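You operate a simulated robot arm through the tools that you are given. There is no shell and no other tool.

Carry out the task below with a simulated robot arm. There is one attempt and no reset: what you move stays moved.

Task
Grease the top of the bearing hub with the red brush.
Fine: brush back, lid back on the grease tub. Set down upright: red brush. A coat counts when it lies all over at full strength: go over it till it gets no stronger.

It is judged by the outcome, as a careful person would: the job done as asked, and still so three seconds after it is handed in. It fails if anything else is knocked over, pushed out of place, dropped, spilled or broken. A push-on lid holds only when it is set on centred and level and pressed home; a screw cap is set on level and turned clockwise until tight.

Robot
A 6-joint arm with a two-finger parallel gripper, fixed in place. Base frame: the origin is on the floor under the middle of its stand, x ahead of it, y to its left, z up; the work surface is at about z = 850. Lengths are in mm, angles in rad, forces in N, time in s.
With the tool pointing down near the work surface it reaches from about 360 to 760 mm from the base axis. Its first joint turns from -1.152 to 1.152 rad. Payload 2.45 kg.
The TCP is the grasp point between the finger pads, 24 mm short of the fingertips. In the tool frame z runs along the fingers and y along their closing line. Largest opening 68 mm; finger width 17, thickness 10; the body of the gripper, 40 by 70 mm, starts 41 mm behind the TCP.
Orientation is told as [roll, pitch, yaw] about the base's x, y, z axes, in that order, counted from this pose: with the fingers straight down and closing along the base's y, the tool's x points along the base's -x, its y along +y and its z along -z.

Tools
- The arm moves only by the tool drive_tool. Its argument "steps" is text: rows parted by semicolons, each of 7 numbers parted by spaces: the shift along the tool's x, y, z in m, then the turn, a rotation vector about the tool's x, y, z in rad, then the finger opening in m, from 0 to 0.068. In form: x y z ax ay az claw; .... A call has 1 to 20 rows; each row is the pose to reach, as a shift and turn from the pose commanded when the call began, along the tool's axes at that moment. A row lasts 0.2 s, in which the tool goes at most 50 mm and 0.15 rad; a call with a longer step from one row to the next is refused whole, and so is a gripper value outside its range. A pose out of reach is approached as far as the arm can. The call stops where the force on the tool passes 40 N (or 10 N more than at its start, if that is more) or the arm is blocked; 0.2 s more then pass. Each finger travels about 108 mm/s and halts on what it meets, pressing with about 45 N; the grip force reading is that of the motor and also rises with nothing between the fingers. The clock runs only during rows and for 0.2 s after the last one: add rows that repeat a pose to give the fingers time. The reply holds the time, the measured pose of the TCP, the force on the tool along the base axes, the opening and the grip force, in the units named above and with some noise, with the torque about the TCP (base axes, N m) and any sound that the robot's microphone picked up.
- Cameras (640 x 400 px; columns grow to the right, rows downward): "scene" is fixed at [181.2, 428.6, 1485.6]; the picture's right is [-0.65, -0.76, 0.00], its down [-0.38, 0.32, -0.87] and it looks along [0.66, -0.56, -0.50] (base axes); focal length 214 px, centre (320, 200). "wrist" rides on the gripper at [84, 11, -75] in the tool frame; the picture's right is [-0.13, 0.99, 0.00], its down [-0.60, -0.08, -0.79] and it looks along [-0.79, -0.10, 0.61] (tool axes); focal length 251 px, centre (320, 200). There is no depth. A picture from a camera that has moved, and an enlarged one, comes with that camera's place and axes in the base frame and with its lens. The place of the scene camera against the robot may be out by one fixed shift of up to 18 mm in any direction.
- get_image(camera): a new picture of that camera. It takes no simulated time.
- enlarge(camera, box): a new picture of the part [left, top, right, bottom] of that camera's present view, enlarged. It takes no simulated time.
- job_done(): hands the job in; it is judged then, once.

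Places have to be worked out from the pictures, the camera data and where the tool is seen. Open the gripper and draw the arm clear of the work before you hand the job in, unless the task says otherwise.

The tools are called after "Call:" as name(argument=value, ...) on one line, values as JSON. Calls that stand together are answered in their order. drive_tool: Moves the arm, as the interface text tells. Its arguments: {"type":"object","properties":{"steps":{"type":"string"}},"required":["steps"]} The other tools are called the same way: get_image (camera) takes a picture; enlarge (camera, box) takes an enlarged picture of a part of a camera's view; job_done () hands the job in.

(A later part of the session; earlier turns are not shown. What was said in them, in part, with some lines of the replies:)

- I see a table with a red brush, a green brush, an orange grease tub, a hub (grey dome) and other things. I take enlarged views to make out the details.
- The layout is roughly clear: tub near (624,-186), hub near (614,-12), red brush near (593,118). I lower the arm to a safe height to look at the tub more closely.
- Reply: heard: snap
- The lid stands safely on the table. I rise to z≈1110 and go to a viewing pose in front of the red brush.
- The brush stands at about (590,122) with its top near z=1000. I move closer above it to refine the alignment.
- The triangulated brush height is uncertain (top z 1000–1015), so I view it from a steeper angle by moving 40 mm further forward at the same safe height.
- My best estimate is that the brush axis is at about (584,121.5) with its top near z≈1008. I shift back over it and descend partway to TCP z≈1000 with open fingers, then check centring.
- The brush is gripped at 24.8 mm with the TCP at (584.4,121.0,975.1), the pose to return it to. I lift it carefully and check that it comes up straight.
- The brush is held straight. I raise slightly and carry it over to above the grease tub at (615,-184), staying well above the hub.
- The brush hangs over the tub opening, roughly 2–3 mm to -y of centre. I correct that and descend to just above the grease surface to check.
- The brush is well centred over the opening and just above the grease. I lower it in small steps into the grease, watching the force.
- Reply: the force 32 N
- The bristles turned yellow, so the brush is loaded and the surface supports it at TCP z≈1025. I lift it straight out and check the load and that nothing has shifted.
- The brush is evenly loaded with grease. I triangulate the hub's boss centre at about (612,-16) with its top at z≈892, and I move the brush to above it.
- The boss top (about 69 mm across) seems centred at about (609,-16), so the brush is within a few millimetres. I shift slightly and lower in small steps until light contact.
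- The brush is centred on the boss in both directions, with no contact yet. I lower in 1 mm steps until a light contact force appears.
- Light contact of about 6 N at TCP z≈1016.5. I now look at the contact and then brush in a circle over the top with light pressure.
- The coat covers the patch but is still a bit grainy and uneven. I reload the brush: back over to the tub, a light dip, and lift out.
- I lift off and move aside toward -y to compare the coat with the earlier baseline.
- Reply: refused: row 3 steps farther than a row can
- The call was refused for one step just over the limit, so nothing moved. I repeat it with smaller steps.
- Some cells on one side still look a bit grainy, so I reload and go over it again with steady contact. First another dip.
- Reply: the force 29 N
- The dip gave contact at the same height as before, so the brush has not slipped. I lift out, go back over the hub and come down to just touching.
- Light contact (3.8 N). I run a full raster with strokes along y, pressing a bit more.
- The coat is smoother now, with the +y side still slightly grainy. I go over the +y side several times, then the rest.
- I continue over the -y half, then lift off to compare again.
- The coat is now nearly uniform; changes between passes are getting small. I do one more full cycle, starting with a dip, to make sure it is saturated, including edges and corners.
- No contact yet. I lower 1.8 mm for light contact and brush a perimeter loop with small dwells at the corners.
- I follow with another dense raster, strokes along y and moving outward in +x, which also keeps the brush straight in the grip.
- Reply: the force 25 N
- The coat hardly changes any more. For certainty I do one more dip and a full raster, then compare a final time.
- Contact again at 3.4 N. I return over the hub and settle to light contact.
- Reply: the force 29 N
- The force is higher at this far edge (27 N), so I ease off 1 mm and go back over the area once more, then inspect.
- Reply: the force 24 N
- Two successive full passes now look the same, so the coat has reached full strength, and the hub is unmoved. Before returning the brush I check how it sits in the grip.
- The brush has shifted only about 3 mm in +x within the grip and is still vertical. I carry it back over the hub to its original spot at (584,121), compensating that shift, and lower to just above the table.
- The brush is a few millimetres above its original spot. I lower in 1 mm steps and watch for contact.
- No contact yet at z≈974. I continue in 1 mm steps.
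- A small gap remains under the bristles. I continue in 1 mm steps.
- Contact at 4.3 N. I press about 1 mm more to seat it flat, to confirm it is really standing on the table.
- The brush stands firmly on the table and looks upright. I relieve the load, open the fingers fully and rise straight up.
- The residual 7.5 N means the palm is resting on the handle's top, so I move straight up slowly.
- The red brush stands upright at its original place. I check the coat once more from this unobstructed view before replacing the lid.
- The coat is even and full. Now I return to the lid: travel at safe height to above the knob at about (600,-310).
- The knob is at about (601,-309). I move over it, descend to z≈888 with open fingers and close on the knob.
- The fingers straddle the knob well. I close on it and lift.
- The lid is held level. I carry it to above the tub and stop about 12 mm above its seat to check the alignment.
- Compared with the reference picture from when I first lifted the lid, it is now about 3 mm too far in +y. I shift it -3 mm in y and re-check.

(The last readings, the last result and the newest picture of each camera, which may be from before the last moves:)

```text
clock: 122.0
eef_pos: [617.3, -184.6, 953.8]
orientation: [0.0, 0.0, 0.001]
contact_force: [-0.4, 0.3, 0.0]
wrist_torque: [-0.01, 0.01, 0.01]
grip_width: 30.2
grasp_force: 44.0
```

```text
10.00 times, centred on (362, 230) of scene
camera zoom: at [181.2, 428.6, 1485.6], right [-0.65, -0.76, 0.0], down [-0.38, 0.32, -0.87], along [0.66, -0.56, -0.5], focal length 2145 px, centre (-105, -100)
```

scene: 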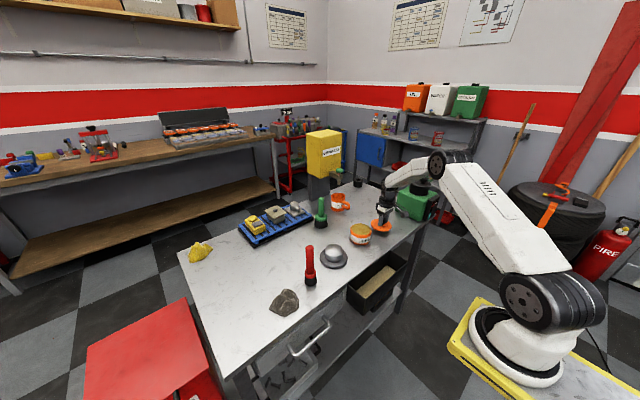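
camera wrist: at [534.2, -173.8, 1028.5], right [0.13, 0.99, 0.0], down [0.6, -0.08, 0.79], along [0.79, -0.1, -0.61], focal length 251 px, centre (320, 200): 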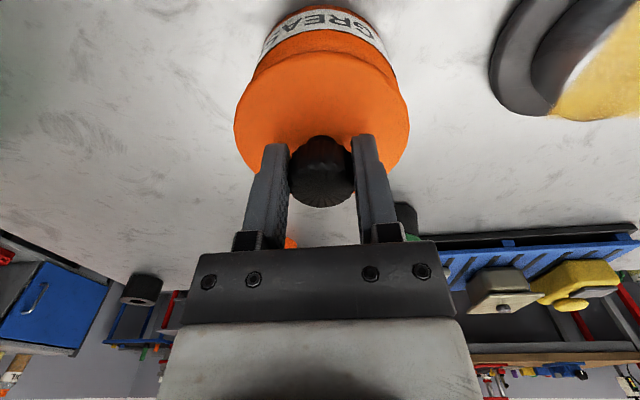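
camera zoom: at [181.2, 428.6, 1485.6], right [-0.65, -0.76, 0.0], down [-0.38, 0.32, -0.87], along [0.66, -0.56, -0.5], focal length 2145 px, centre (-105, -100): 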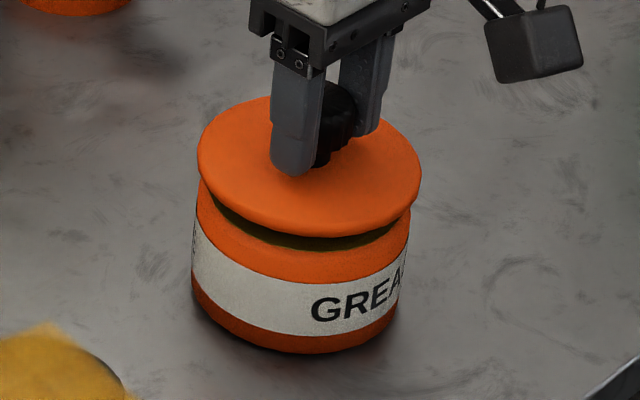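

The lid now matches the reference picture to within about a millimetre. I apply a small final correction (+0.8 mm x, +0.7 mm y) and lower to just above the seat.

Call:
drive_tool(steps="-0.0008 0.0007 0 0 0 0 0.0; -0.0008 0.0007 0.003 0 0 0 0.0; -0.0008 0.0007 0.005 0 0 0 0.0; -0.0008 0.0007 0.007 0 0 0 0.0; -0.0008 0.0007 0.008 0 0 0 0.0")

Call:
enlarge(camera="scene", box=[340, 210, 385, 250])

Call:
enlarge(camera="wrist", box=[220, 0, 420, 120])

```text
clock: 123.2
eef_pos: [617.5, -184.9, 945.3]
orientation: [0.0, 0.0, 0.002]
contact_force: [-0.4, 0.7, -0.9]
wrist_torque: [-0.02, -0.01, -0.01]
grip_width: 30.2
grasp_force: 43.7
```

```text
10.00 times, centred on (362, 230) of scene
camera zoom: at [181.2, 428.6, 1485.6], right [-0.65, -0.76, 0.0], down [-0.38, 0.32, -0.87], along [0.66, -0.56, -0.5], focal length 2145 px, centre (-105, -100)
```

zoom: 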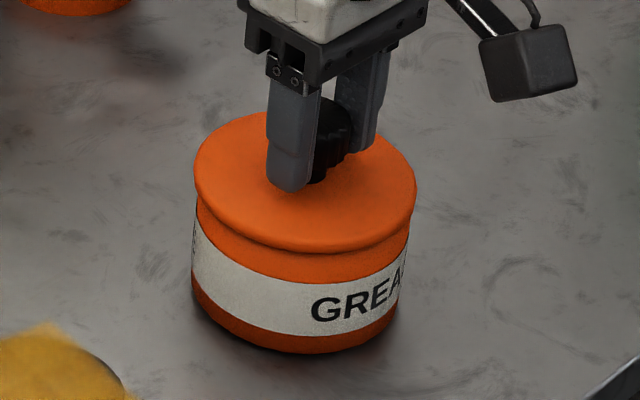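

```text
3.20 times, centred on (320, 60) of wrist
camera zoom: at [534.4, -172.6, 1020.7], right [0.13, 0.99, 0.0], down [0.6, -0.08, 0.79], along [0.79, -0.1, -0.61], focal length 805 px, centre (320, 648)
```

zoom: 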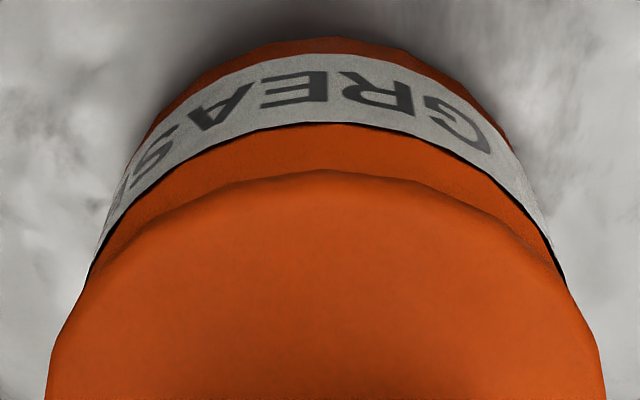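

Both views show the lid nearly centred. I take a still closer view of the lid and rim on both sides.

Call:
enlarge(camera="scene", box=[350, 222, 374, 246])

Call:
enlarge(camera="wrist", box=[225, 55, 325, 125])

Call:
enlarge(camera="wrist", box=[325, 55, 425, 125])

```text
16.00 times, centred on (362, 234) of scene
camera zoom: at [181.2, 428.6, 1485.6], right [-0.65, -0.76, 0.0], down [-0.38, 0.32, -0.87], along [0.66, -0.56, -0.5], focal length 3432 px, centre (-352, -344)
```

zoom: 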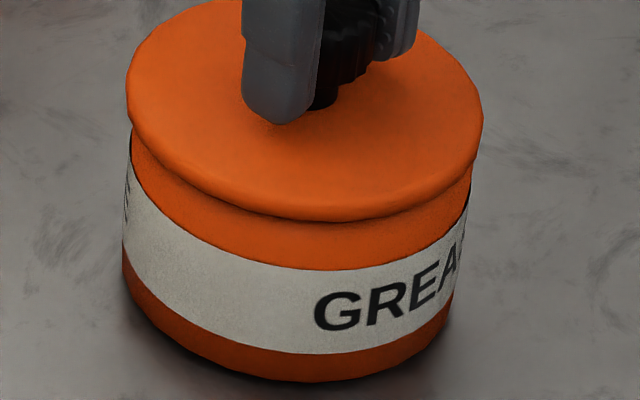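

```text
5.71 times, centred on (275, 90) of wrist
camera zoom: at [534.4, -172.6, 1020.7], right [0.13, 0.99, 0.0], down [0.6, -0.08, 0.79], along [0.79, -0.1, -0.61], focal length 1437 px, centre (577, 829)
```

zoom: 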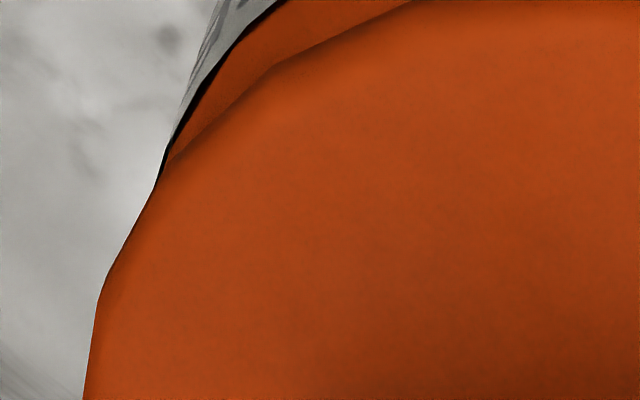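

```text
5.71 times, centred on (375, 90) of wrist
camera zoom: at [534.4, -172.6, 1020.7], right [0.13, 0.99, 0.0], down [0.6, -0.08, 0.79], along [0.79, -0.1, -0.61], focal length 1437 px, centre (6, 829)
```

zoom: 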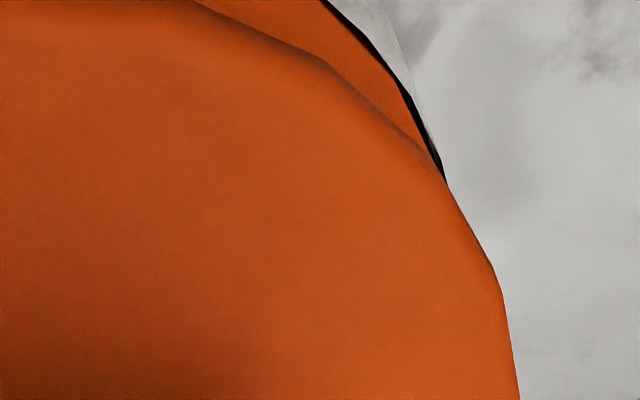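

Both views agree that the lid is centred to well under a millimetre or so. I lower it slowly onto the tub and start pressing.

Call:
drive_tool(steps="0 0 0.001 0 0 0 0.0; 0 0 0.002 0 0 0 0.0; 0 0 0.003 0 0 0 0.0; 0 0 0.004 0 0 0 0.0")

Call:
enlarge(camera="scene", box=[340, 210, 385, 250])

```text
clock: 124.2
eef_pos: [617.9, -184.0, 941.8]
orientation: [0.0, -0.002, 0.002]
contact_force: [-2.7, 3.1, 13.6]
wrist_torque: [0.08, 0.1, 0.02]
grip_width: 30.2
grasp_force: 44.1
```

```text
10.00 times, centred on (362, 230) of scene
camera zoom: at [180.9, 428.8, 1485.6], right [-0.65, -0.76, 0.0], down [-0.38, 0.32, -0.87], along [0.66, -0.56, -0.5], focal length 2145 px, centre (-105, -100)
```

zoom: 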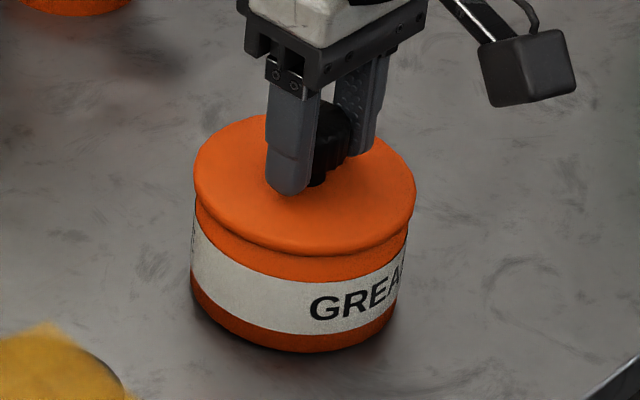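

The lid is seated with 13.6 N of contact. I press further in 0.8 mm steps until it snaps home.

Call:
drive_tool(steps="0 0 0.0008 0 0 0 0.0; 0 0 0.0016 0 0 0 0.0; 0 0 0.0024 0 0 0 0.0; 0 0 0.003 0 0 0 0.0; 0 0 0.0036 0 0 0 0.0")

Call:
enlarge(camera="scene", box=[340, 210, 385, 250])

```text
clock: 125.2
eef_pos: [619.1, -185.5, 943.4]
orientation: [-0.001, -0.006, 0.001]
contact_force: [-0.6, 0.7, 6.7]
wrist_torque: [0.09, 0.29, -0.02]
grip_width: 30.3
grasp_force: 43.5
stopped in row 4: the force on the tool passed its limit at 41 N (the readings are from after the stop); the commanded pose is now the measured one
```

```text
10.00 times, centred on (362, 230) of scene
camera zoom: at [181.1, 428.7, 1485.6], right [-0.65, -0.76, 0.0], down [-0.38, 0.32, -0.87], along [0.66, -0.56, -0.5], focal length 2145 px, centre (-105, -100)
```

zoom: 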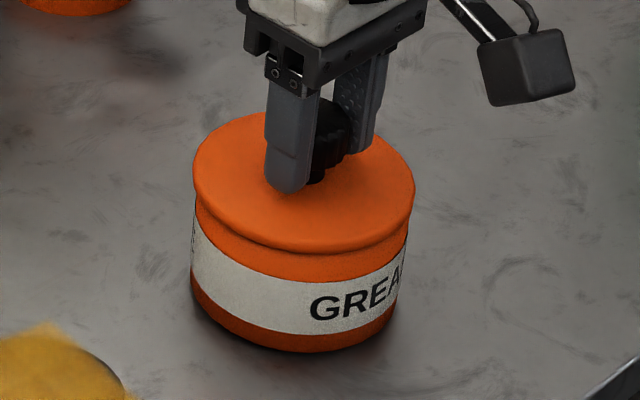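

No snap yet, and compared with the original picture the lid sits roughly 2 mm high and about 1–1.5 mm off toward +x,+y. I lift it slightly, shift back by that amount and try again.

Call:
drive_tool(steps="0 0 -0.002 0 0 0 0.0; 0 0 -0.005 0 0 0 0.0; 0.001 -0.0012 -0.005 0 0 0 0.0; 0.001 -0.0012 -0.005 0 0 0 0.0")

Call:
enlarge(camera="scene", box=[340, 210, 385, 250])

Call:
enlarge(camera="wrist", box=[220, 0, 420, 120])

```text
clock: 126.2
eef_pos: [618.0, -185.7, 946.6]
orientation: [-0.001, -0.007, 0.002]
contact_force: [-0.1, -0.7, 0.7]
wrist_torque: [0.01, -0.02, 0.0]
grip_width: 30.4
grasp_force: 44.3
```

```text
10.00 times, centred on (362, 230) of scene
camera zoom: at [181.2, 428.6, 1485.6], right [-0.65, -0.76, 0.0], down [-0.38, 0.32, -0.87], along [0.66, -0.56, -0.5], focal length 2145 px, centre (-105, -100)
```

zoom: 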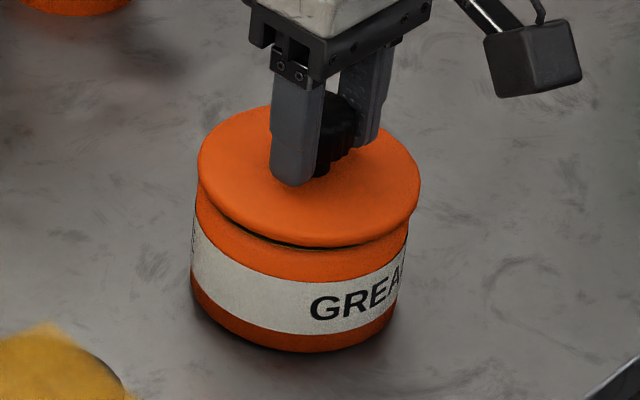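

```text
3.20 times, centred on (320, 60) of wrist
camera zoom: at [534.2, -174.8, 1021.8], right [0.13, 0.99, 0.0], down [0.6, -0.08, 0.8], along [0.79, -0.1, -0.6], focal length 805 px, centre (320, 648)
```

zoom: 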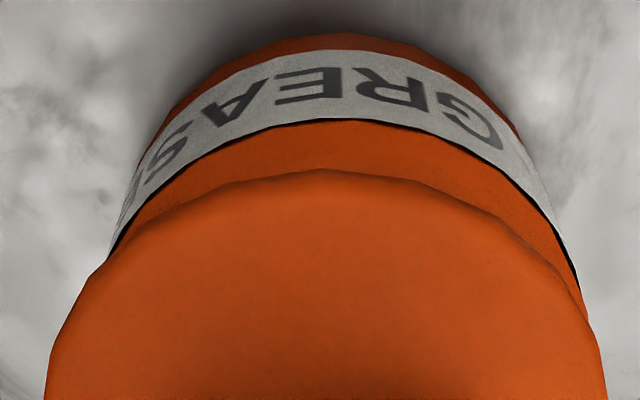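

The wrist view and readings show the earlier y position was the right one, and the tool also picked up a small pitch (-0.007) from the stop. I move back +1.7 mm in y, level the tool, and re-check before pressing.

Call:
drive_tool(steps="-0.0005 0.0009 0 0 0.0035 0 0.0; -0.0006 0.0017 0 0 0.0065 0 0.0; -0.0006 0.0017 0 0 0.0065 0 0.0")

Call:
enlarge(camera="wrist", box=[220, 0, 420, 120])

Call:
enlarge(camera="wrist", box=[225, 55, 325, 125])

Call:
enlarge(camera="wrist", box=[325, 55, 425, 125])

Call:
enlarge(camera="scene", box=[350, 222, 374, 246])

```text
clock: 127.0
eef_pos: [619.1, -184.2, 948.3]
orientation: [-0.001, 0.0, 0.001]
contact_force: [-0.2, 0.5, -0.6]
wrist_torque: [0.0, -0.04, -0.01]
grip_width: 30.2
grasp_force: 44.2
```

```text
3.20 times, centred on (320, 60) of wrist
camera zoom: at [535.7, -172.8, 1022.8], right [0.13, 0.99, 0.0], down [0.6, -0.08, 0.79], along [0.79, -0.1, -0.61], focal length 805 px, centre (320, 648)
```

zoom: 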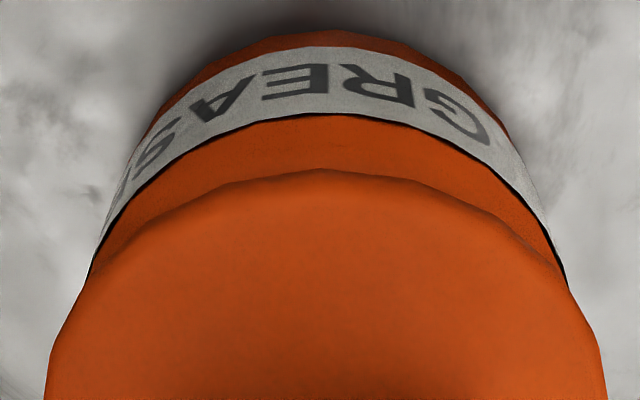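

```text
5.71 times, centred on (275, 90) of wrist
camera zoom: at [535.7, -172.8, 1022.8], right [0.13, 0.99, 0.0], down [0.6, -0.08, 0.79], along [0.79, -0.1, -0.61], focal length 1437 px, centre (577, 829)
```

zoom: 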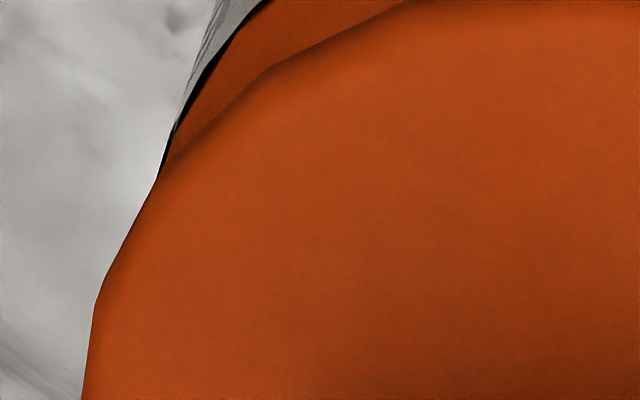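

```text
5.71 times, centred on (375, 90) of wrist
camera zoom: at [535.7, -172.8, 1022.8], right [0.13, 0.99, 0.0], down [0.6, -0.08, 0.79], along [0.79, -0.1, -0.61], focal length 1437 px, centre (6, 829)
```

zoom: 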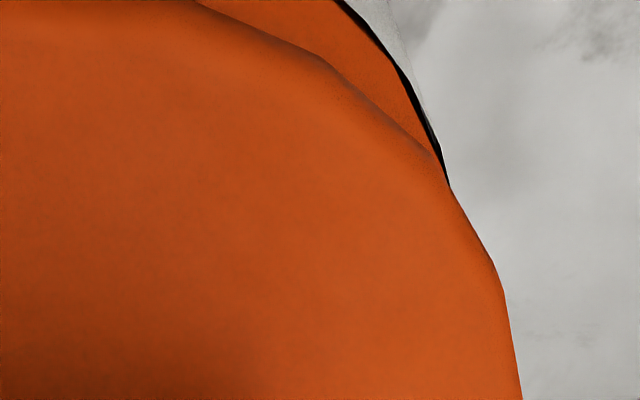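

```text
16.00 times, centred on (362, 234) of scene
camera zoom: at [181.2, 428.6, 1485.6], right [-0.65, -0.76, 0.0], down [-0.38, 0.32, -0.87], along [0.66, -0.56, -0.5], focal length 3432 px, centre (-352, -344)
```

zoom: 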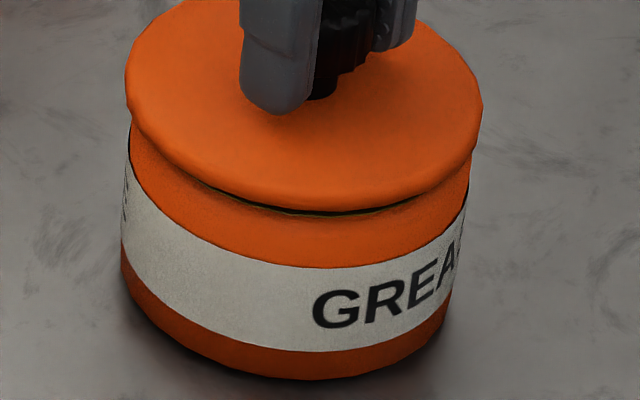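

The lid is now level and centred in the wrist view to a fraction of a millimetre. I lower onto the rim and press.

Call:
drive_tool(steps="0 0 0.002 0 0 0 0.0; 0 0 0.0035 0 0 0 0.0; 0 0 0.005 0 0 0 0.0; 0 0 0.006 0 0 0 0.0; 0 0 0.007 0 0 0 0.0")

```text
clock: 128.2
eef_pos: [619.2, -184.7, 943.1]
orientation: [-0.004, -0.003, 0.004]
contact_force: [-7.7, 2.9, 27.0]
wrist_torque: [0.23, 0.11, -0.02]
grip_width: 30.3
grasp_force: 43.4
```

27 N so far, without a snap. I press on toward the limit.

Call:
drive_tool(steps="0 0 0.0006 0 0 0 0.0; 0 0 0.0011 0 0 0 0.0; 0 0 0.0011 0 0 0 0.0; 0 0 0.0011 0 0 0 0.0")

Call:
enlarge(camera="scene", box=[350, 222, 374, 246])

Call:
enlarge(camera="wrist", box=[220, 0, 420, 120])

```text
clock: 129.2
eef_pos: [620.6, -186.4, 943.0]
orientation: [-0.005, -0.006, 0.002]
contact_force: [-2.1, 3.9, 34.8]
wrist_torque: [0.17, 0.08, 0.03]
grip_width: 30.3
grasp_force: 44.2
```

```text
16.00 times, centred on (362, 234) of scene
camera zoom: at [180.4, 428.9, 1485.6], right [-0.65, -0.76, 0.0], down [-0.38, 0.32, -0.87], along [0.66, -0.56, -0.5], focal length 3432 px, centre (-352, -344)
```

zoom: 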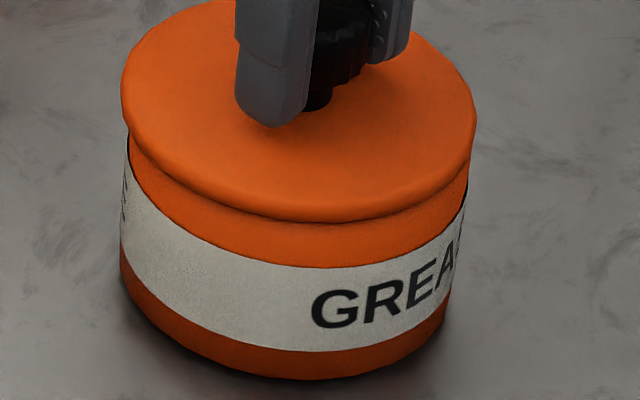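

```text
3.20 times, centred on (320, 60) of wrist
camera zoom: at [536.2, -173.1, 1017.3], right [0.13, 0.99, 0.0], down [0.6, -0.07, 0.8], along [0.79, -0.1, -0.6], focal length 805 px, centre (320, 648)
```

zoom: 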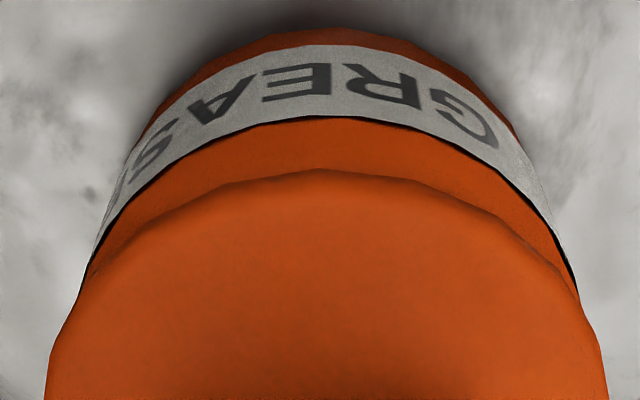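

The lid is nearly centred but the tool tips slightly under load (roll -0.005, pitch -0.006). I compensate that tilt and press a bit more.

Call:
drive_tool(steps="0.0005 0.0006 0.0002 -0.003 0.003 0 0.0; 0.0008 0.0009 0.0006 -0.005 0.006 0 0.0; 0.0008 0.0009 0.0011 -0.005 0.006 0 0.0; 0.0008 0.0009 0.0011 -0.005 0.006 0 0.0")

Call:
enlarge(camera="scene", box=[350, 222, 374, 246])

Call:
enlarge(camera="wrist", box=[220, 0, 420, 120])

```text
clock: 130.2
eef_pos: [619.3, -184.1, 943.3]
orientation: [0.001, -0.003, 0.002]
contact_force: [1.9, -1.9, 31.7]
wrist_torque: [-0.12, -0.49, -0.04]
grip_width: 30.3
grasp_force: 44.0
```

```text
16.00 times, centred on (362, 234) of scene
camera zoom: at [180.6, 428.8, 1485.7], right [-0.65, -0.76, 0.0], down [-0.38, 0.32, -0.87], along [0.66, -0.56, -0.5], focal length 3432 px, centre (-352, -344)
```

zoom: 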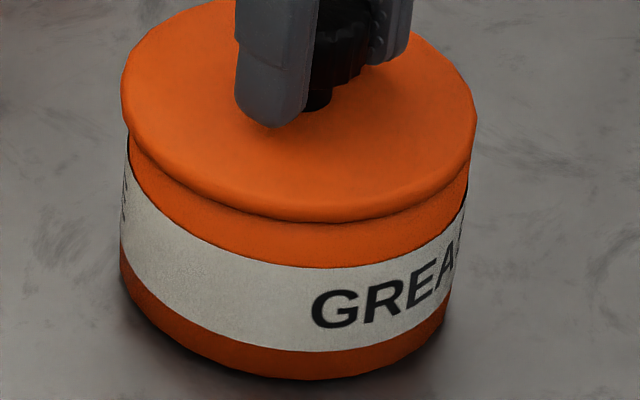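

```text
3.20 times, centred on (320, 60) of wrist
camera zoom: at [536.4, -173.3, 1017.6], right [0.13, 0.99, 0.0], down [0.6, -0.08, 0.8], along [0.79, -0.1, -0.61], focal length 805 px, centre (320, 648)
```

zoom: 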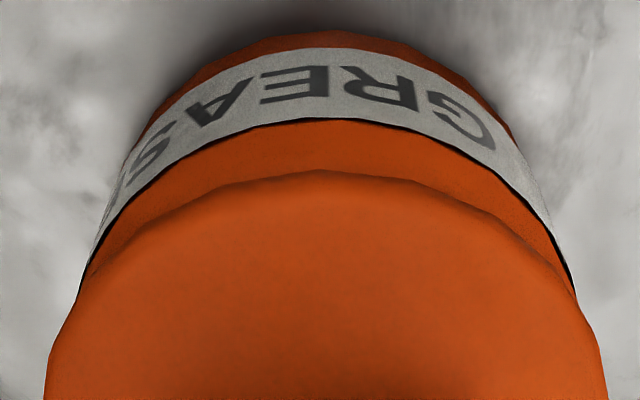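

Still no snap at over 30 N. I unload, release the lid so it rests on the rim, and rise to compare it with the original pictures from the same viewpoints.

Call:
drive_tool(steps="-0.0008 -0.0009 -0.001 0.003 -0.003 0 0.0; -0.0008 -0.0009 -0.002 0.005 -0.006 0 0.0; -0.0008 -0.0009 -0.003 0.005 -0.006 0 0.0; -0.0008 -0.0009 -0.0035 0.005 -0.006 0 0.0")

```text
clock: 131.2
eef_pos: [618.6, -184.3, 941.6]
orientation: [-0.004, -0.003, 0.002]
contact_force: [7.5, 0.6, 18.3]
wrist_torque: [0.07, -0.51, -0.03]
grip_width: 30.2
grasp_force: 43.7
```

The force is still 18 N, so I unload some more.

Call:
drive_tool(steps="0 0 -0.001 0 0 0 0.0; 0 0 -0.002 0 0 0 0.0; 0 0 -0.002 0 0 0 0.0")

```text
clock: 132.0
eef_pos: [617.0, -185.1, 942.8]
orientation: [-0.002, 0.002, -0.002]
contact_force: [1.6, -2.9, 8.5]
wrist_torque: [-0.18, -0.42, -0.07]
grip_width: 30.3
grasp_force: 44.4
```

Call:
drive_tool(steps="0 0 -0.0008 0 0 0 0.0; 0 0 -0.0012 0 0 0 0.0; 0 0 -0.0012 0 0 0 0.0")

Call:
enlarge(camera="scene", box=[350, 222, 374, 246])

Call:
enlarge(camera="wrist", box=[220, 0, 420, 120])

```text
clock: 132.8
eef_pos: [618.7, -183.4, 945.3]
orientation: [-0.001, 0.002, 0.002]
contact_force: [-0.1, -0.3, -0.2]
wrist_torque: [0.01, 0.0, 0.03]
grip_width: 30.2
grasp_force: 43.8
```

```text
16.00 times, centred on (362, 234) of scene
camera zoom: at [181.2, 428.6, 1485.6], right [-0.65, -0.76, 0.0], down [-0.38, 0.32, -0.87], along [0.66, -0.56, -0.5], focal length 3432 px, centre (-352, -344)
```

zoom: 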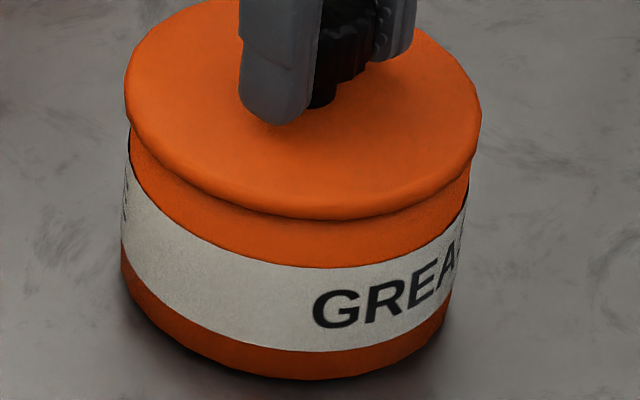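

```text
3.20 times, centred on (320, 60) of wrist
camera zoom: at [535.5, -172.7, 1019.9], right [0.13, 0.99, 0.0], down [0.61, -0.08, 0.79], along [0.79, -0.1, -0.61], focal length 805 px, centre (320, 648)
```

zoom: 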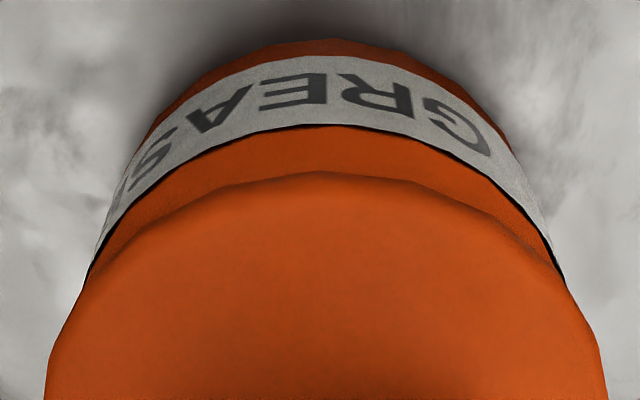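

Unloaded and visually centred. I lower a hair, open the fingers and go up to compare with the original views.

Call:
drive_tool(steps="0 0 0.0006 0 0 0 0.0; 0 0 0.0006 0 0 0 0.034; 0 0 0.0006 0 0 0 0.05; 0 0 0.0006 0 0 0 0.068; 0 0 0.0006 0 0 0 0.068; 0 0 -0.02 0 0 0 0.068; 0 0 -0.055 0 0 0 0.068; 0.02 0 -0.085 0 0 0 0.068; 0.02 0 -0.085 0 0 0 0.068")

Call:
enlarge(camera="scene", box=[340, 210, 385, 250])

Call:
enlarge(camera="wrist", box=[250, 0, 400, 200])

Call:
enlarge(camera="scene", box=[350, 222, 374, 246])

```text
clock: 134.8
eef_pos: [598.9, -184.5, 1028.4]
orientation: [-0.003, 0.0, 0.002]
contact_force: [-0.1, -0.7, -0.1]
wrist_torque: [0.03, -0.04, -0.02]
grip_width: 68.0
grasp_force: 0.1
heard: snap
```

```text
10.00 times, centred on (362, 230) of scene
camera zoom: at [181.2, 428.6, 1485.6], right [-0.65, -0.76, 0.0], down [-0.38, 0.32, -0.87], along [0.66, -0.56, -0.5], focal length 2145 px, centre (-105, -100)
```

zoom: 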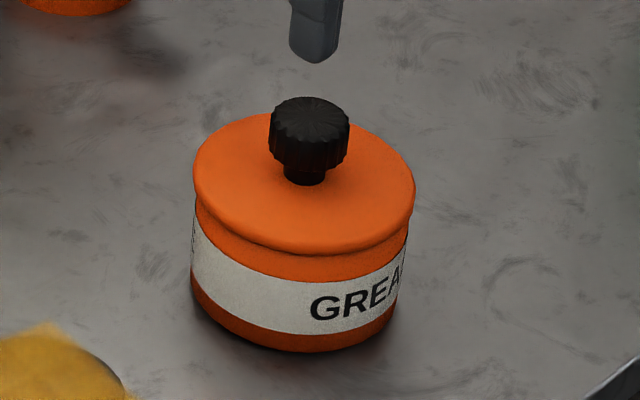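

```text
2.00 times, centred on (325, 100) of wrist
camera zoom: at [515.4, -172.1, 1103.9], right [0.13, 0.99, 0.0], down [0.6, -0.08, 0.79], along [0.79, -0.1, -0.61], focal length 503 px, centre (310, 400)
```

zoom: 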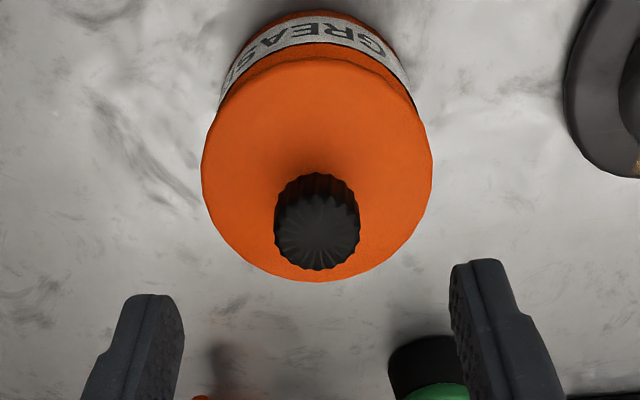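

```text
16.00 times, centred on (362, 234) of scene
camera zoom: at [181.2, 428.6, 1485.6], right [-0.65, -0.76, 0.0], down [-0.38, 0.32, -0.87], along [0.66, -0.56, -0.5], focal length 3432 px, centre (-352, -344)
```

zoom: 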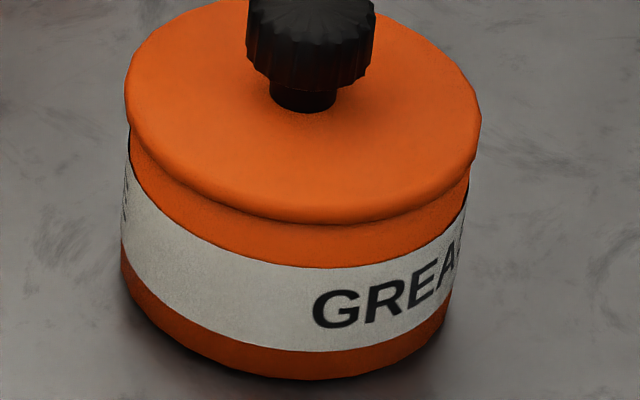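

A snap was heard as the fingers let go, so the lid appears to have seated, and it looks centred and level as in the original picture. To be sure it is pressed home, I close the fingers and press straight down on the knob's centre at about (616.7,-183).

Call:
drive_tool(steps="-0.009 0.0005 0 0 0 0 0.03; -0.018 0.001 0 0 0 0 0.0; -0.018 0.001 0.01 0 0 0 0.0; -0.018 0.001 0.025 0 0 0 0.0; -0.018 0.001 0.04 0 0 0 0.0; -0.018 0.001 0.046 0 0 0 0.0; -0.018 0.001 0.046 0 0 0 0.0")

Call:
enlarge(camera="scene", box=[340, 210, 385, 250])

Call:
get_image(camera="wrist")

```text
clock: 136.4
eef_pos: [615.6, -183.4, 984.4]
orientation: [-0.003, 0.001, 0.002]
contact_force: [0.5, -1.1, 0.2]
wrist_torque: [-0.03, 0.01, -0.01]
grip_width: 0.1
grasp_force: 23.5
```

```text
10.00 times, centred on (362, 230) of scene
camera zoom: at [181.2, 428.6, 1485.6], right [-0.65, -0.76, 0.0], down [-0.38, 0.32, -0.87], along [0.66, -0.56, -0.5], focal length 2145 px, centre (-105, -100)
```

zoom: 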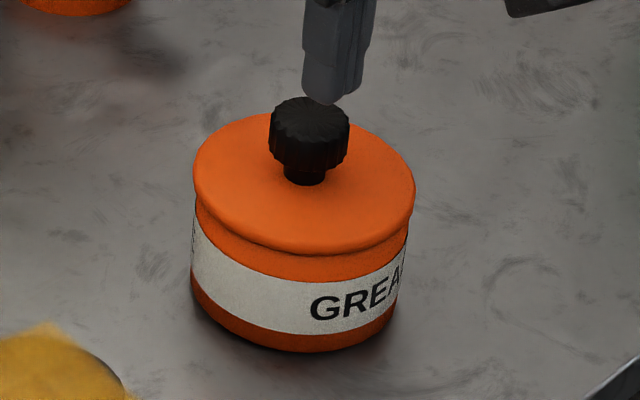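

```text
taken
camera wrist: at [532.6, -171.1, 1059.1], right [0.13, 0.99, 0.0], down [0.6, -0.08, 0.79], along [0.79, -0.1, -0.61], focal length 251 px, centre (320, 200)
```

wrist: 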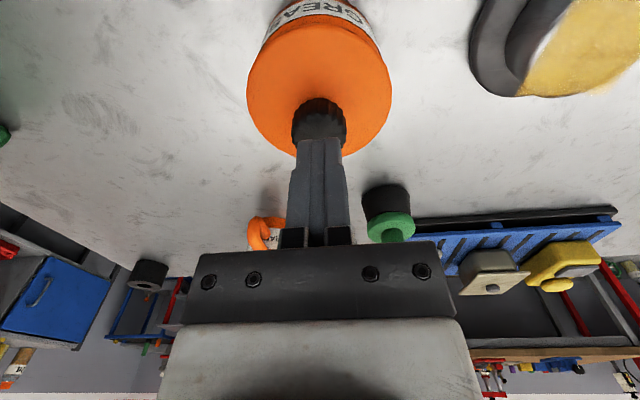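

Before pressing I check that the closed fingertips are really over the knob's centre.

Call:
enlarge(camera="wrist", box=[270, 70, 370, 170])

Call:
enlarge(camera="scene", box=[350, 205, 374, 229])

```text
4.00 times, centred on (320, 120) of wrist
camera zoom: at [532.6, -171.1, 1059.1], right [0.13, 0.99, 0.0], down [0.6, -0.08, 0.79], along [0.79, -0.1, -0.61], focal length 1006 px, centre (320, 520)
```

zoom: 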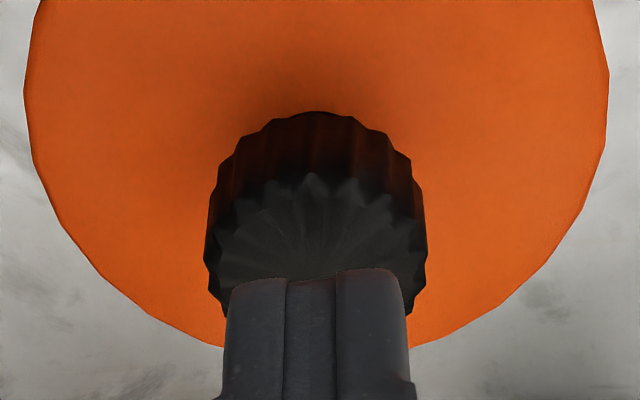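

```text
16.00 times, centred on (362, 217) of scene
camera zoom: at [181.2, 428.6, 1485.6], right [-0.65, -0.76, 0.0], down [-0.38, 0.32, -0.87], along [0.66, -0.56, -0.5], focal length 3432 px, centre (-352, -72)
```

zoom: 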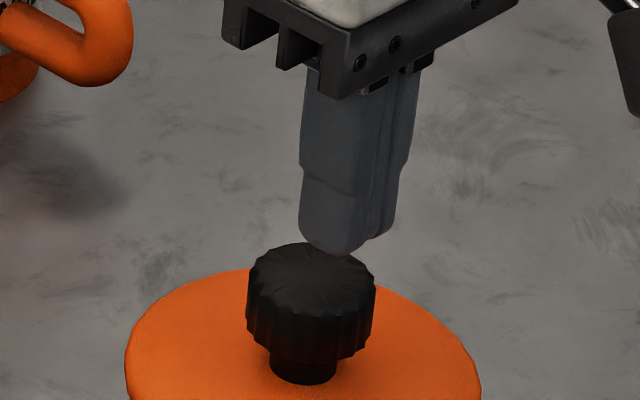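

Comparing both views, the knob centre lies further in +x than the fingertips, by about 6–10 mm, and its top is nearer z≈944. I shift +8 mm in x and re-check before pressing.

Call:
drive_tool(steps="-0.004 0 0 0 0 0 0.0; -0.008 0 0 0 0 0 0.0; -0.008 0 0.005 0 0 0 0.0; -0.008 0 0.005 0 0 0 0.0")

Call:
enlarge(camera="wrist", box=[270, 70, 370, 170])

Call:
enlarge(camera="scene", box=[350, 205, 374, 229])

```text
clock: 137.4
eef_pos: [624.3, -183.3, 979.4]
orientation: [-0.003, 0.0, 0.002]
contact_force: [-0.5, 0.3, -0.7]
wrist_torque: [0.0, -0.02, 0.0]
grip_width: 0.0
grasp_force: 23.3
```

```text
4.00 times, centred on (320, 120) of wrist
camera zoom: at [541.7, -171.7, 1054.5], right [0.13, 0.99, 0.0], down [0.6, -0.08, 0.79], along [0.79, -0.1, -0.61], focal length 1006 px, centre (320, 520)
```

zoom: 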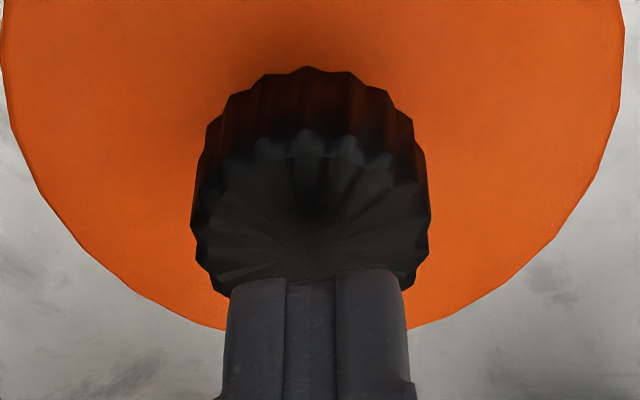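

```text
16.00 times, centred on (362, 217) of scene
camera zoom: at [181.2, 428.6, 1485.6], right [-0.65, -0.76, 0.0], down [-0.38, 0.32, -0.87], along [0.66, -0.56, -0.5], focal length 3432 px, centre (-352, -72)
```

zoom: 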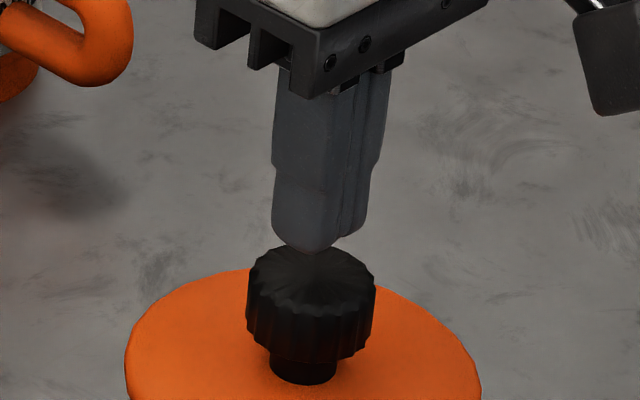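

The fingertips are now over the knob; averaging both views I move back 2.5 mm in x. Then I descend toward contact at TCP z≈967.

Call:
drive_tool(steps="0.0025 0.0003 0.002 0 0 0 0.0; 0.0025 0.0003 0.005 0 0 0 0.0; 0.0025 0.0003 0.008 0 0 0 0.0; 0.0025 0.0003 0.0095 0 0 0 0.0; 0.0025 0.0003 0.0105 0 0 0 0.0")

Call:
enlarge(camera="scene", box=[350, 205, 374, 229])

```text
clock: 138.6
eef_pos: [622.1, -183.8, 968.3]
orientation: [-0.001, 0.001, 0.002]
contact_force: [0.9, -0.5, 0.1]
wrist_torque: [0.0, 0.03, -0.02]
grip_width: 0.0
grasp_force: 23.6
```

```text
16.00 times, centred on (362, 217) of scene
camera zoom: at [181.2, 428.6, 1485.6], right [-0.65, -0.76, 0.0], down [-0.38, 0.32, -0.87], along [0.66, -0.56, -0.5], focal length 3432 px, centre (-352, -72)
```

zoom: 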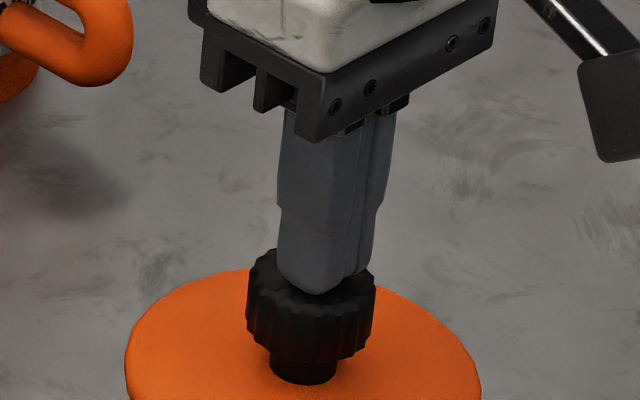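

The fingertips are just above the knob top, nearly centred. A small nudge and then I press down in small steps.

Call:
drive_tool(steps="-0.0015 0.001 0 0 0 0 0.0; -0.0015 0.001 0.001 0 0 0 0.0; -0.0015 0.001 0.002 0 0 0 0.0; -0.0015 0.001 0.003 0 0 0 0.0; -0.0015 0.001 0.004 0 0 0 0.0")

```text
clock: 139.8
eef_pos: [623.9, -183.1, 967.3]
orientation: [-0.003, -0.003, 0.002]
contact_force: [-9.3, 4.1, 26.9]
wrist_torque: [0.11, 0.26, 0.02]
grip_width: 0.0
grasp_force: 23.7
```

Contact at 27 N with some sideways drag; I relieve the drag slightly and press on a little.

Call:
drive_tool(steps="0.0008 -0.0003 0.0003 0 0 0 0.0; 0.001 -0.0004 0.0006 0 0 0 0.0; 0.001 -0.0004 0.0009 0 0 0 0.0; 0.001 -0.0004 0.0009 0 0 0 0.0")

Call:
enlarge(camera="scene", box=[340, 210, 385, 250])

```text
clock: 140.8
eef_pos: [624.0, -182.3, 966.0]
orientation: [-0.007, -0.006, 0.001]
contact_force: [-1.2, 1.6, 31.4]
wrist_torque: [0.05, 0.1, 0.0]
grip_width: 0.0
grasp_force: 23.5
```

```text
10.00 times, centred on (362, 230) of scene
camera zoom: at [180.5, 428.9, 1485.6], right [-0.65, -0.76, 0.0], down [-0.38, 0.32, -0.87], along [0.66, -0.56, -0.5], focal length 2145 px, centre (-105, -100)
```

zoom: 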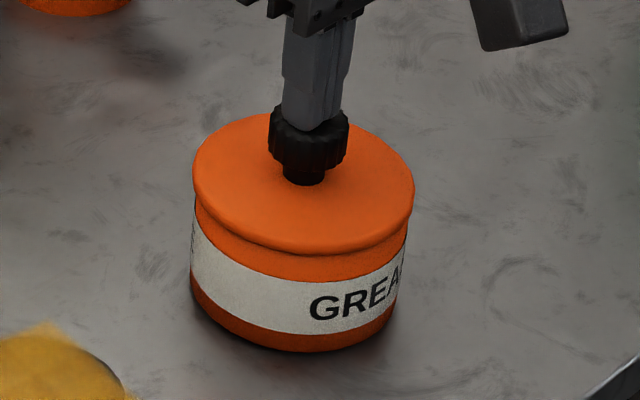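

31 N with no further movement or snap, which fits the lid being home already. One last firmer push to about 38 N to be sure.

Call:
drive_tool(steps="0.0005 -0.0002 0.0005 0 0 0 0.0; 0.0007 -0.0003 0.001 0 0 0 0.0; 0.0007 -0.0003 0.001 0 0 0 0.0")

Call:
enlarge(camera="scene", box=[350, 222, 374, 246])

```text
clock: 141.6
eef_pos: [623.9, -182.8, 966.9]
orientation: [-0.004, -0.009, 0.001]
contact_force: [1.1, 7.6, 35.6]
wrist_torque: [0.18, 0.03, -0.02]
grip_width: 0.0
grasp_force: 23.8
```

```text
16.00 times, centred on (362, 234) of scene
camera zoom: at [180.5, 429.1, 1485.6], right [-0.65, -0.76, 0.0], down [-0.38, 0.32, -0.87], along [0.66, -0.56, -0.5], focal length 3432 px, centre (-352, -344)
```

zoom: 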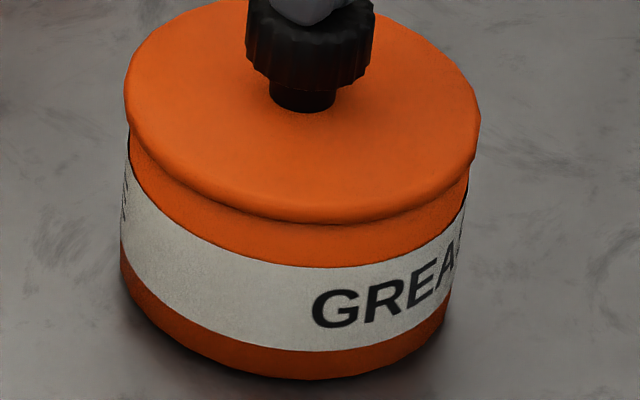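

The lid does not move at all under 35 N and matches the original picture, so it is home. I unload, rise, open the gripper and draw back.

Call:
drive_tool(steps="0 0 -0.002 0 0 0 0.0; 0 0 -0.005 0 0 0 0.0; 0 0 -0.015 0 0 0 0.0; 0 0 -0.05 0 0 0 0.0; 0 0 -0.095 0 0 0 0.02; 0.03 0 -0.13 0 0 0 0.05; 0.07 0 -0.15 0 0 0 0.068; 0.11 0 -0.16 0 0 0 0.068; 0.12 0 -0.16 0 0 0 0.068")

Call:
enlarge(camera="scene", box=[340, 210, 385, 250])

Call:
get_image(camera="wrist")

Call:
enlarge(camera="wrist", box=[290, 70, 380, 170])

```text
clock: 143.6
eef_pos: [503.4, -180.7, 1123.4]
orientation: [-0.001, 0.0, 0.001]
contact_force: [-1.0, 0.2, 0.0]
wrist_torque: [-0.03, 0.0, -0.05]
grip_width: 68.0
grasp_force: 0.0
```

```text
10.00 times, centred on (362, 230) of scene
camera zoom: at [181.2, 428.6, 1485.6], right [-0.65, -0.76, 0.0], down [-0.38, 0.32, -0.87], along [0.66, -0.56, -0.5], focal length 2145 px, centre (-105, -100)
```

zoom: 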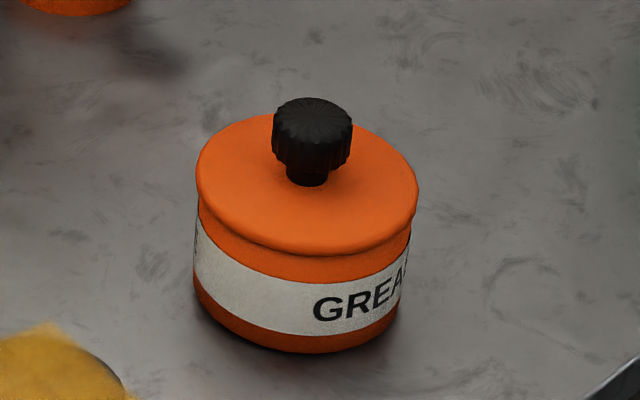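

```text
taken
camera wrist: at [419.7, -169.2, 1198.3], right [0.13, 0.99, 0.0], down [0.6, -0.08, 0.79], along [0.79, -0.1, -0.61], focal length 251 px, centre (320, 200)
```

wrist: 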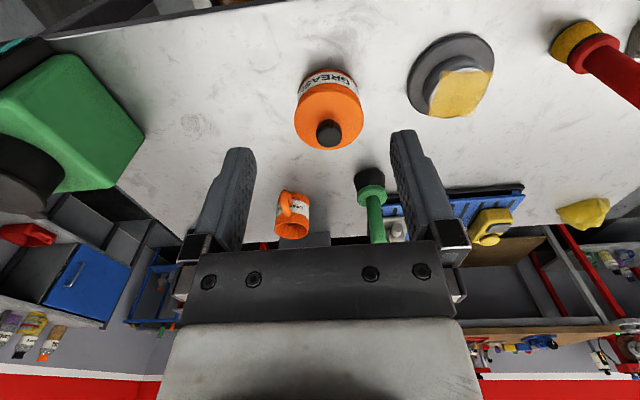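

```text
4.00 times, centred on (335, 120) of wrist
camera zoom: at [419.7, -169.2, 1198.3], right [0.13, 0.99, 0.0], down [0.6, -0.08, 0.79], along [0.79, -0.1, -0.61], focal length 1006 px, centre (260, 520)
```

zoom: 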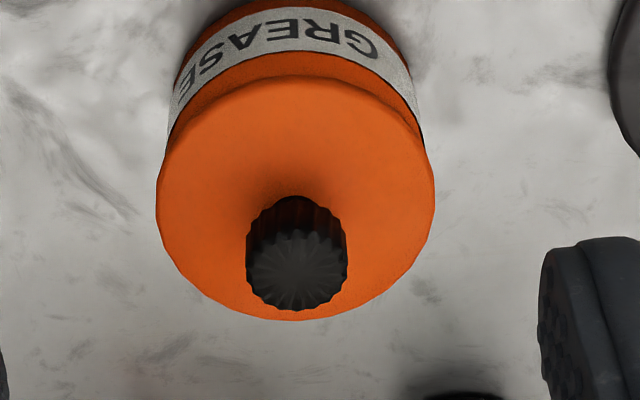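

The lid and tub moved together as one body when I drew off, which supports the lid being latched. For a direct comparison I go to the same viewpoint as my very first close look at the tub.

Call:
drive_tool(steps="0.003 -0.004 0.012 0 0 0 0.068; 0.003 -0.004 0.0247 0 0 0 0.068; 0.003 -0.004 0.0247 0 0 0 0.068")

Call:
enlarge(camera="wrist", box=[290, 70, 380, 170])

Call:
enlarge(camera="scene", box=[260, 170, 420, 320])

```text
clock: 144.4
eef_pos: [499.8, -184.6, 1099.3]
orientation: [-0.003, -0.001, 0.0]
contact_force: [-0.2, -0.8, -0.4]
wrist_torque: [0.03, -0.03, 0.0]
grip_width: 68.2
grasp_force: 0.1
```

```text
4.00 times, centred on (335, 120) of wrist
camera zoom: at [417.3, -174.3, 1173.5], right [0.13, 0.99, 0.0], down [0.6, -0.08, 0.79], along [0.79, -0.1, -0.61], focal length 1006 px, centre (260, 520)
```

zoom: 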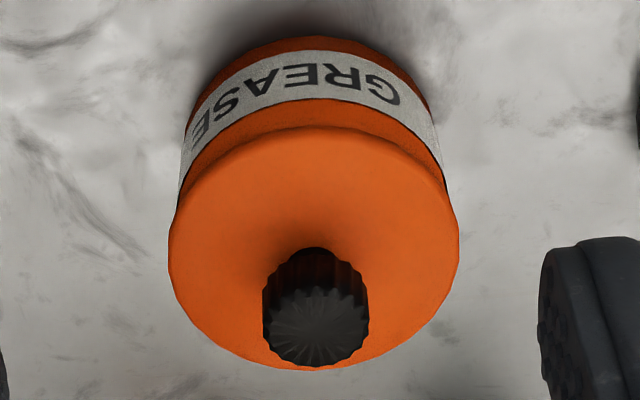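

```text
2.67 times, centred on (340, 245) of scene
camera zoom: at [181.2, 428.6, 1485.6], right [-0.65, -0.76, 0.0], down [-0.38, 0.32, -0.87], along [0.66, -0.56, -0.5], focal length 572 px, centre (267, 80)
```

zoom: 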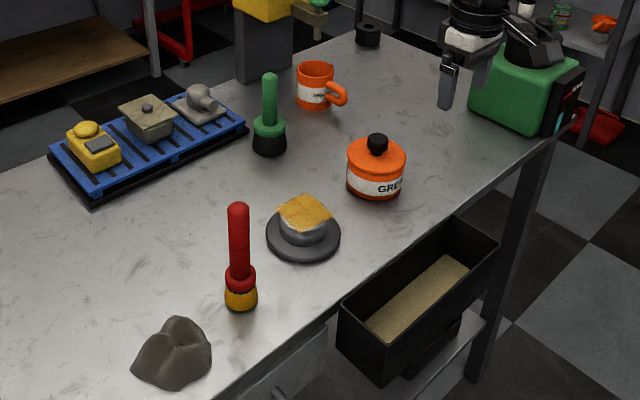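

Lid and tub match the original view within a pixel, so the lid is back home. I take a last close look at the coat on the hub and at the brush from the wrist camera.

Call:
drive_tool(steps="0 0.045 0 0 0 0 0.068; 0 0.09 0 0 0 0 0.068; 0 0.135 0 0 0 0 0.068; 0 0.17 0.02 0 0 0 0.068; 0 0.17 0.02 0 0 0 0.068")

Call:
get_image(camera="wrist")

Call:
enlarge(camera="wrist", box=[280, 80, 370, 150])

Call:
enlarge(camera="scene", box=[325, 240, 347, 260])

```text
clock: 145.6
eef_pos: [497.0, -16.9, 1077.2]
orientation: [0.0, -0.001, 0.002]
contact_force: [-0.7, 0.3, -1.0]
wrist_torque: [0.02, 0.0, 0.02]
grip_width: 67.8
grasp_force: 0.0
```

```text
taken
camera wrist: at [414.2, -6.5, 1152.8], right [0.13, 0.99, 0.0], down [0.6, -0.08, 0.79], along [0.79, -0.1, -0.61], focal length 251 px, centre (320, 200)
```

wrist: 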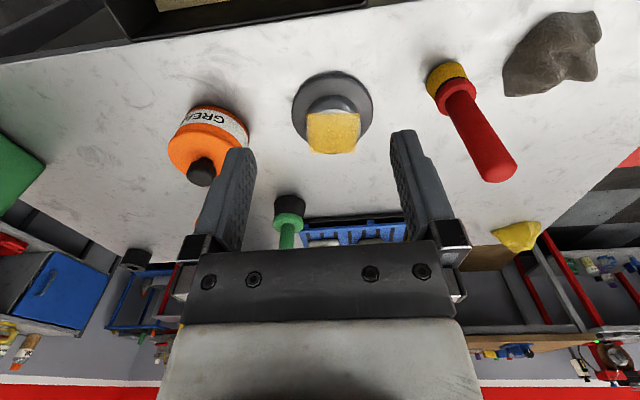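

```text
5.71 times, centred on (325, 115) of wrist
camera zoom: at [414.2, -6.5, 1152.8], right [0.13, 0.99, 0.0], down [0.6, -0.08, 0.79], along [0.79, -0.1, -0.61], focal length 1437 px, centre (291, 686)
```

zoom: 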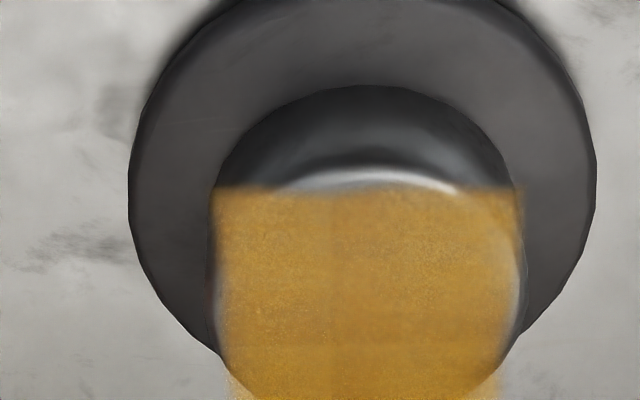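

```text
16.00 times, centred on (336, 250) of scene
camera zoom: at [181.2, 428.6, 1485.6], right [-0.65, -0.76, 0.0], down [-0.38, 0.32, -0.87], along [0.66, -0.56, -0.5], focal length 3432 px, centre (64, -600)
```

zoom: 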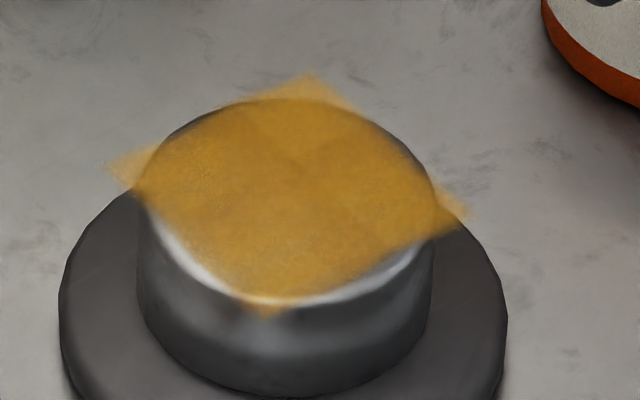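

The coat is uniform, the brush stands upright at its place, and the lid is on. I draw the arm up clear of the work with the gripper open.

Call:
drive_tool(steps="0 0 -0.045 0 0 0 0.068; 0 0 -0.09 0 0 0 0.068; 0 -0.02 -0.13 0 0 0 0.068; 0 -0.04 -0.17 0 0 0 0.068; 0 -0.06 -0.2 0 0 0 0.068; 0 -0.06 -0.2 0 0 0 0.068")

Call:
get_image(camera="scene")

Call:
enlarge(camera="scene", box=[260, 170, 420, 320])

```text
clock: 147.0
eef_pos: [499.1, -75.7, 1279.2]
orientation: [-0.002, 0.0, 0.002]
contact_force: [-0.2, -1.0, 0.0]
wrist_torque: [0.0, -0.03, -0.01]
grip_width: 67.9
grasp_force: 0.0
```

```text
taken
```

scene: 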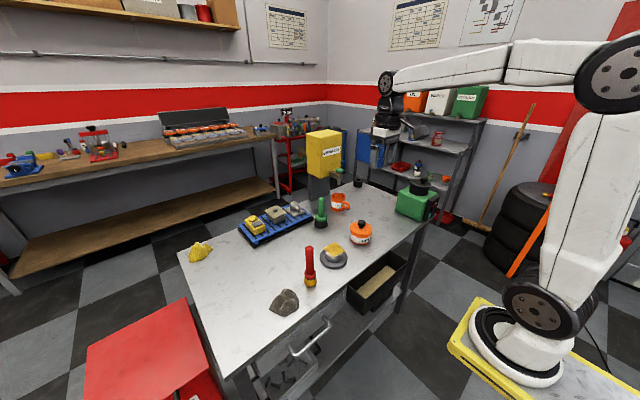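

```text
2.67 times, centred on (340, 245) of scene
camera zoom: at [181.2, 428.6, 1485.6], right [-0.65, -0.76, 0.0], down [-0.38, 0.32, -0.87], along [0.66, -0.56, -0.5], focal length 572 px, centre (267, 80)
```

zoom: 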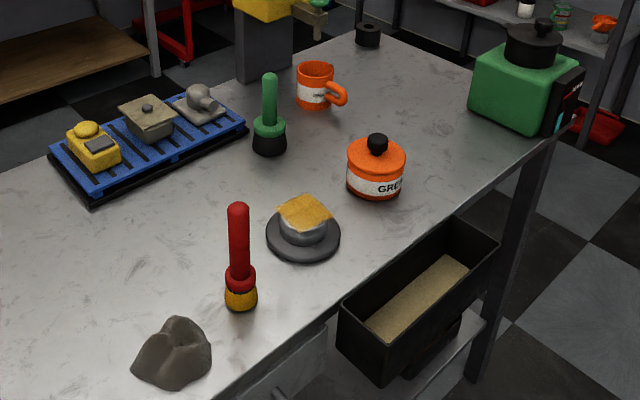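

Everything is in place: hub coated evenly, red brush upright at its original spot, lid back on the tub, other items undisturbed, the arm clear and the gripper open. I hand the job in.

Call:
job_done()

```text
The job is handed in.
```

The top of the bearing hub is greased. The red brush stands upright at its original spot, the lid is back on the grease tub, and I have handed the job in.

- **Coat:** I dipped the brush five times and went over the top in repeated passes. The last two rounds showed no visible change. The grease shows as an even square patch. Thin crescents of metal at the rim stayed bare because no grease would lay there.
- **Brush:** It slid a few millimetres in the grip while brushing, but it sits flat on its base and nothing was dropped.
- **Lid:** It is a push-on lid. I heard no snap while pressing it on in the grip. I did hear one when I let go of the knob. Pressing the knob afterwards with about 35 N neither moved the lid nor gave another snap. It matches the original picture to within about a pixel, so I judge it seated, though I did not test it by pulling.
- **Other items:** The tub ended up within a few millimetres of where it started. The hub and everything else look unmoved in the final pictures.
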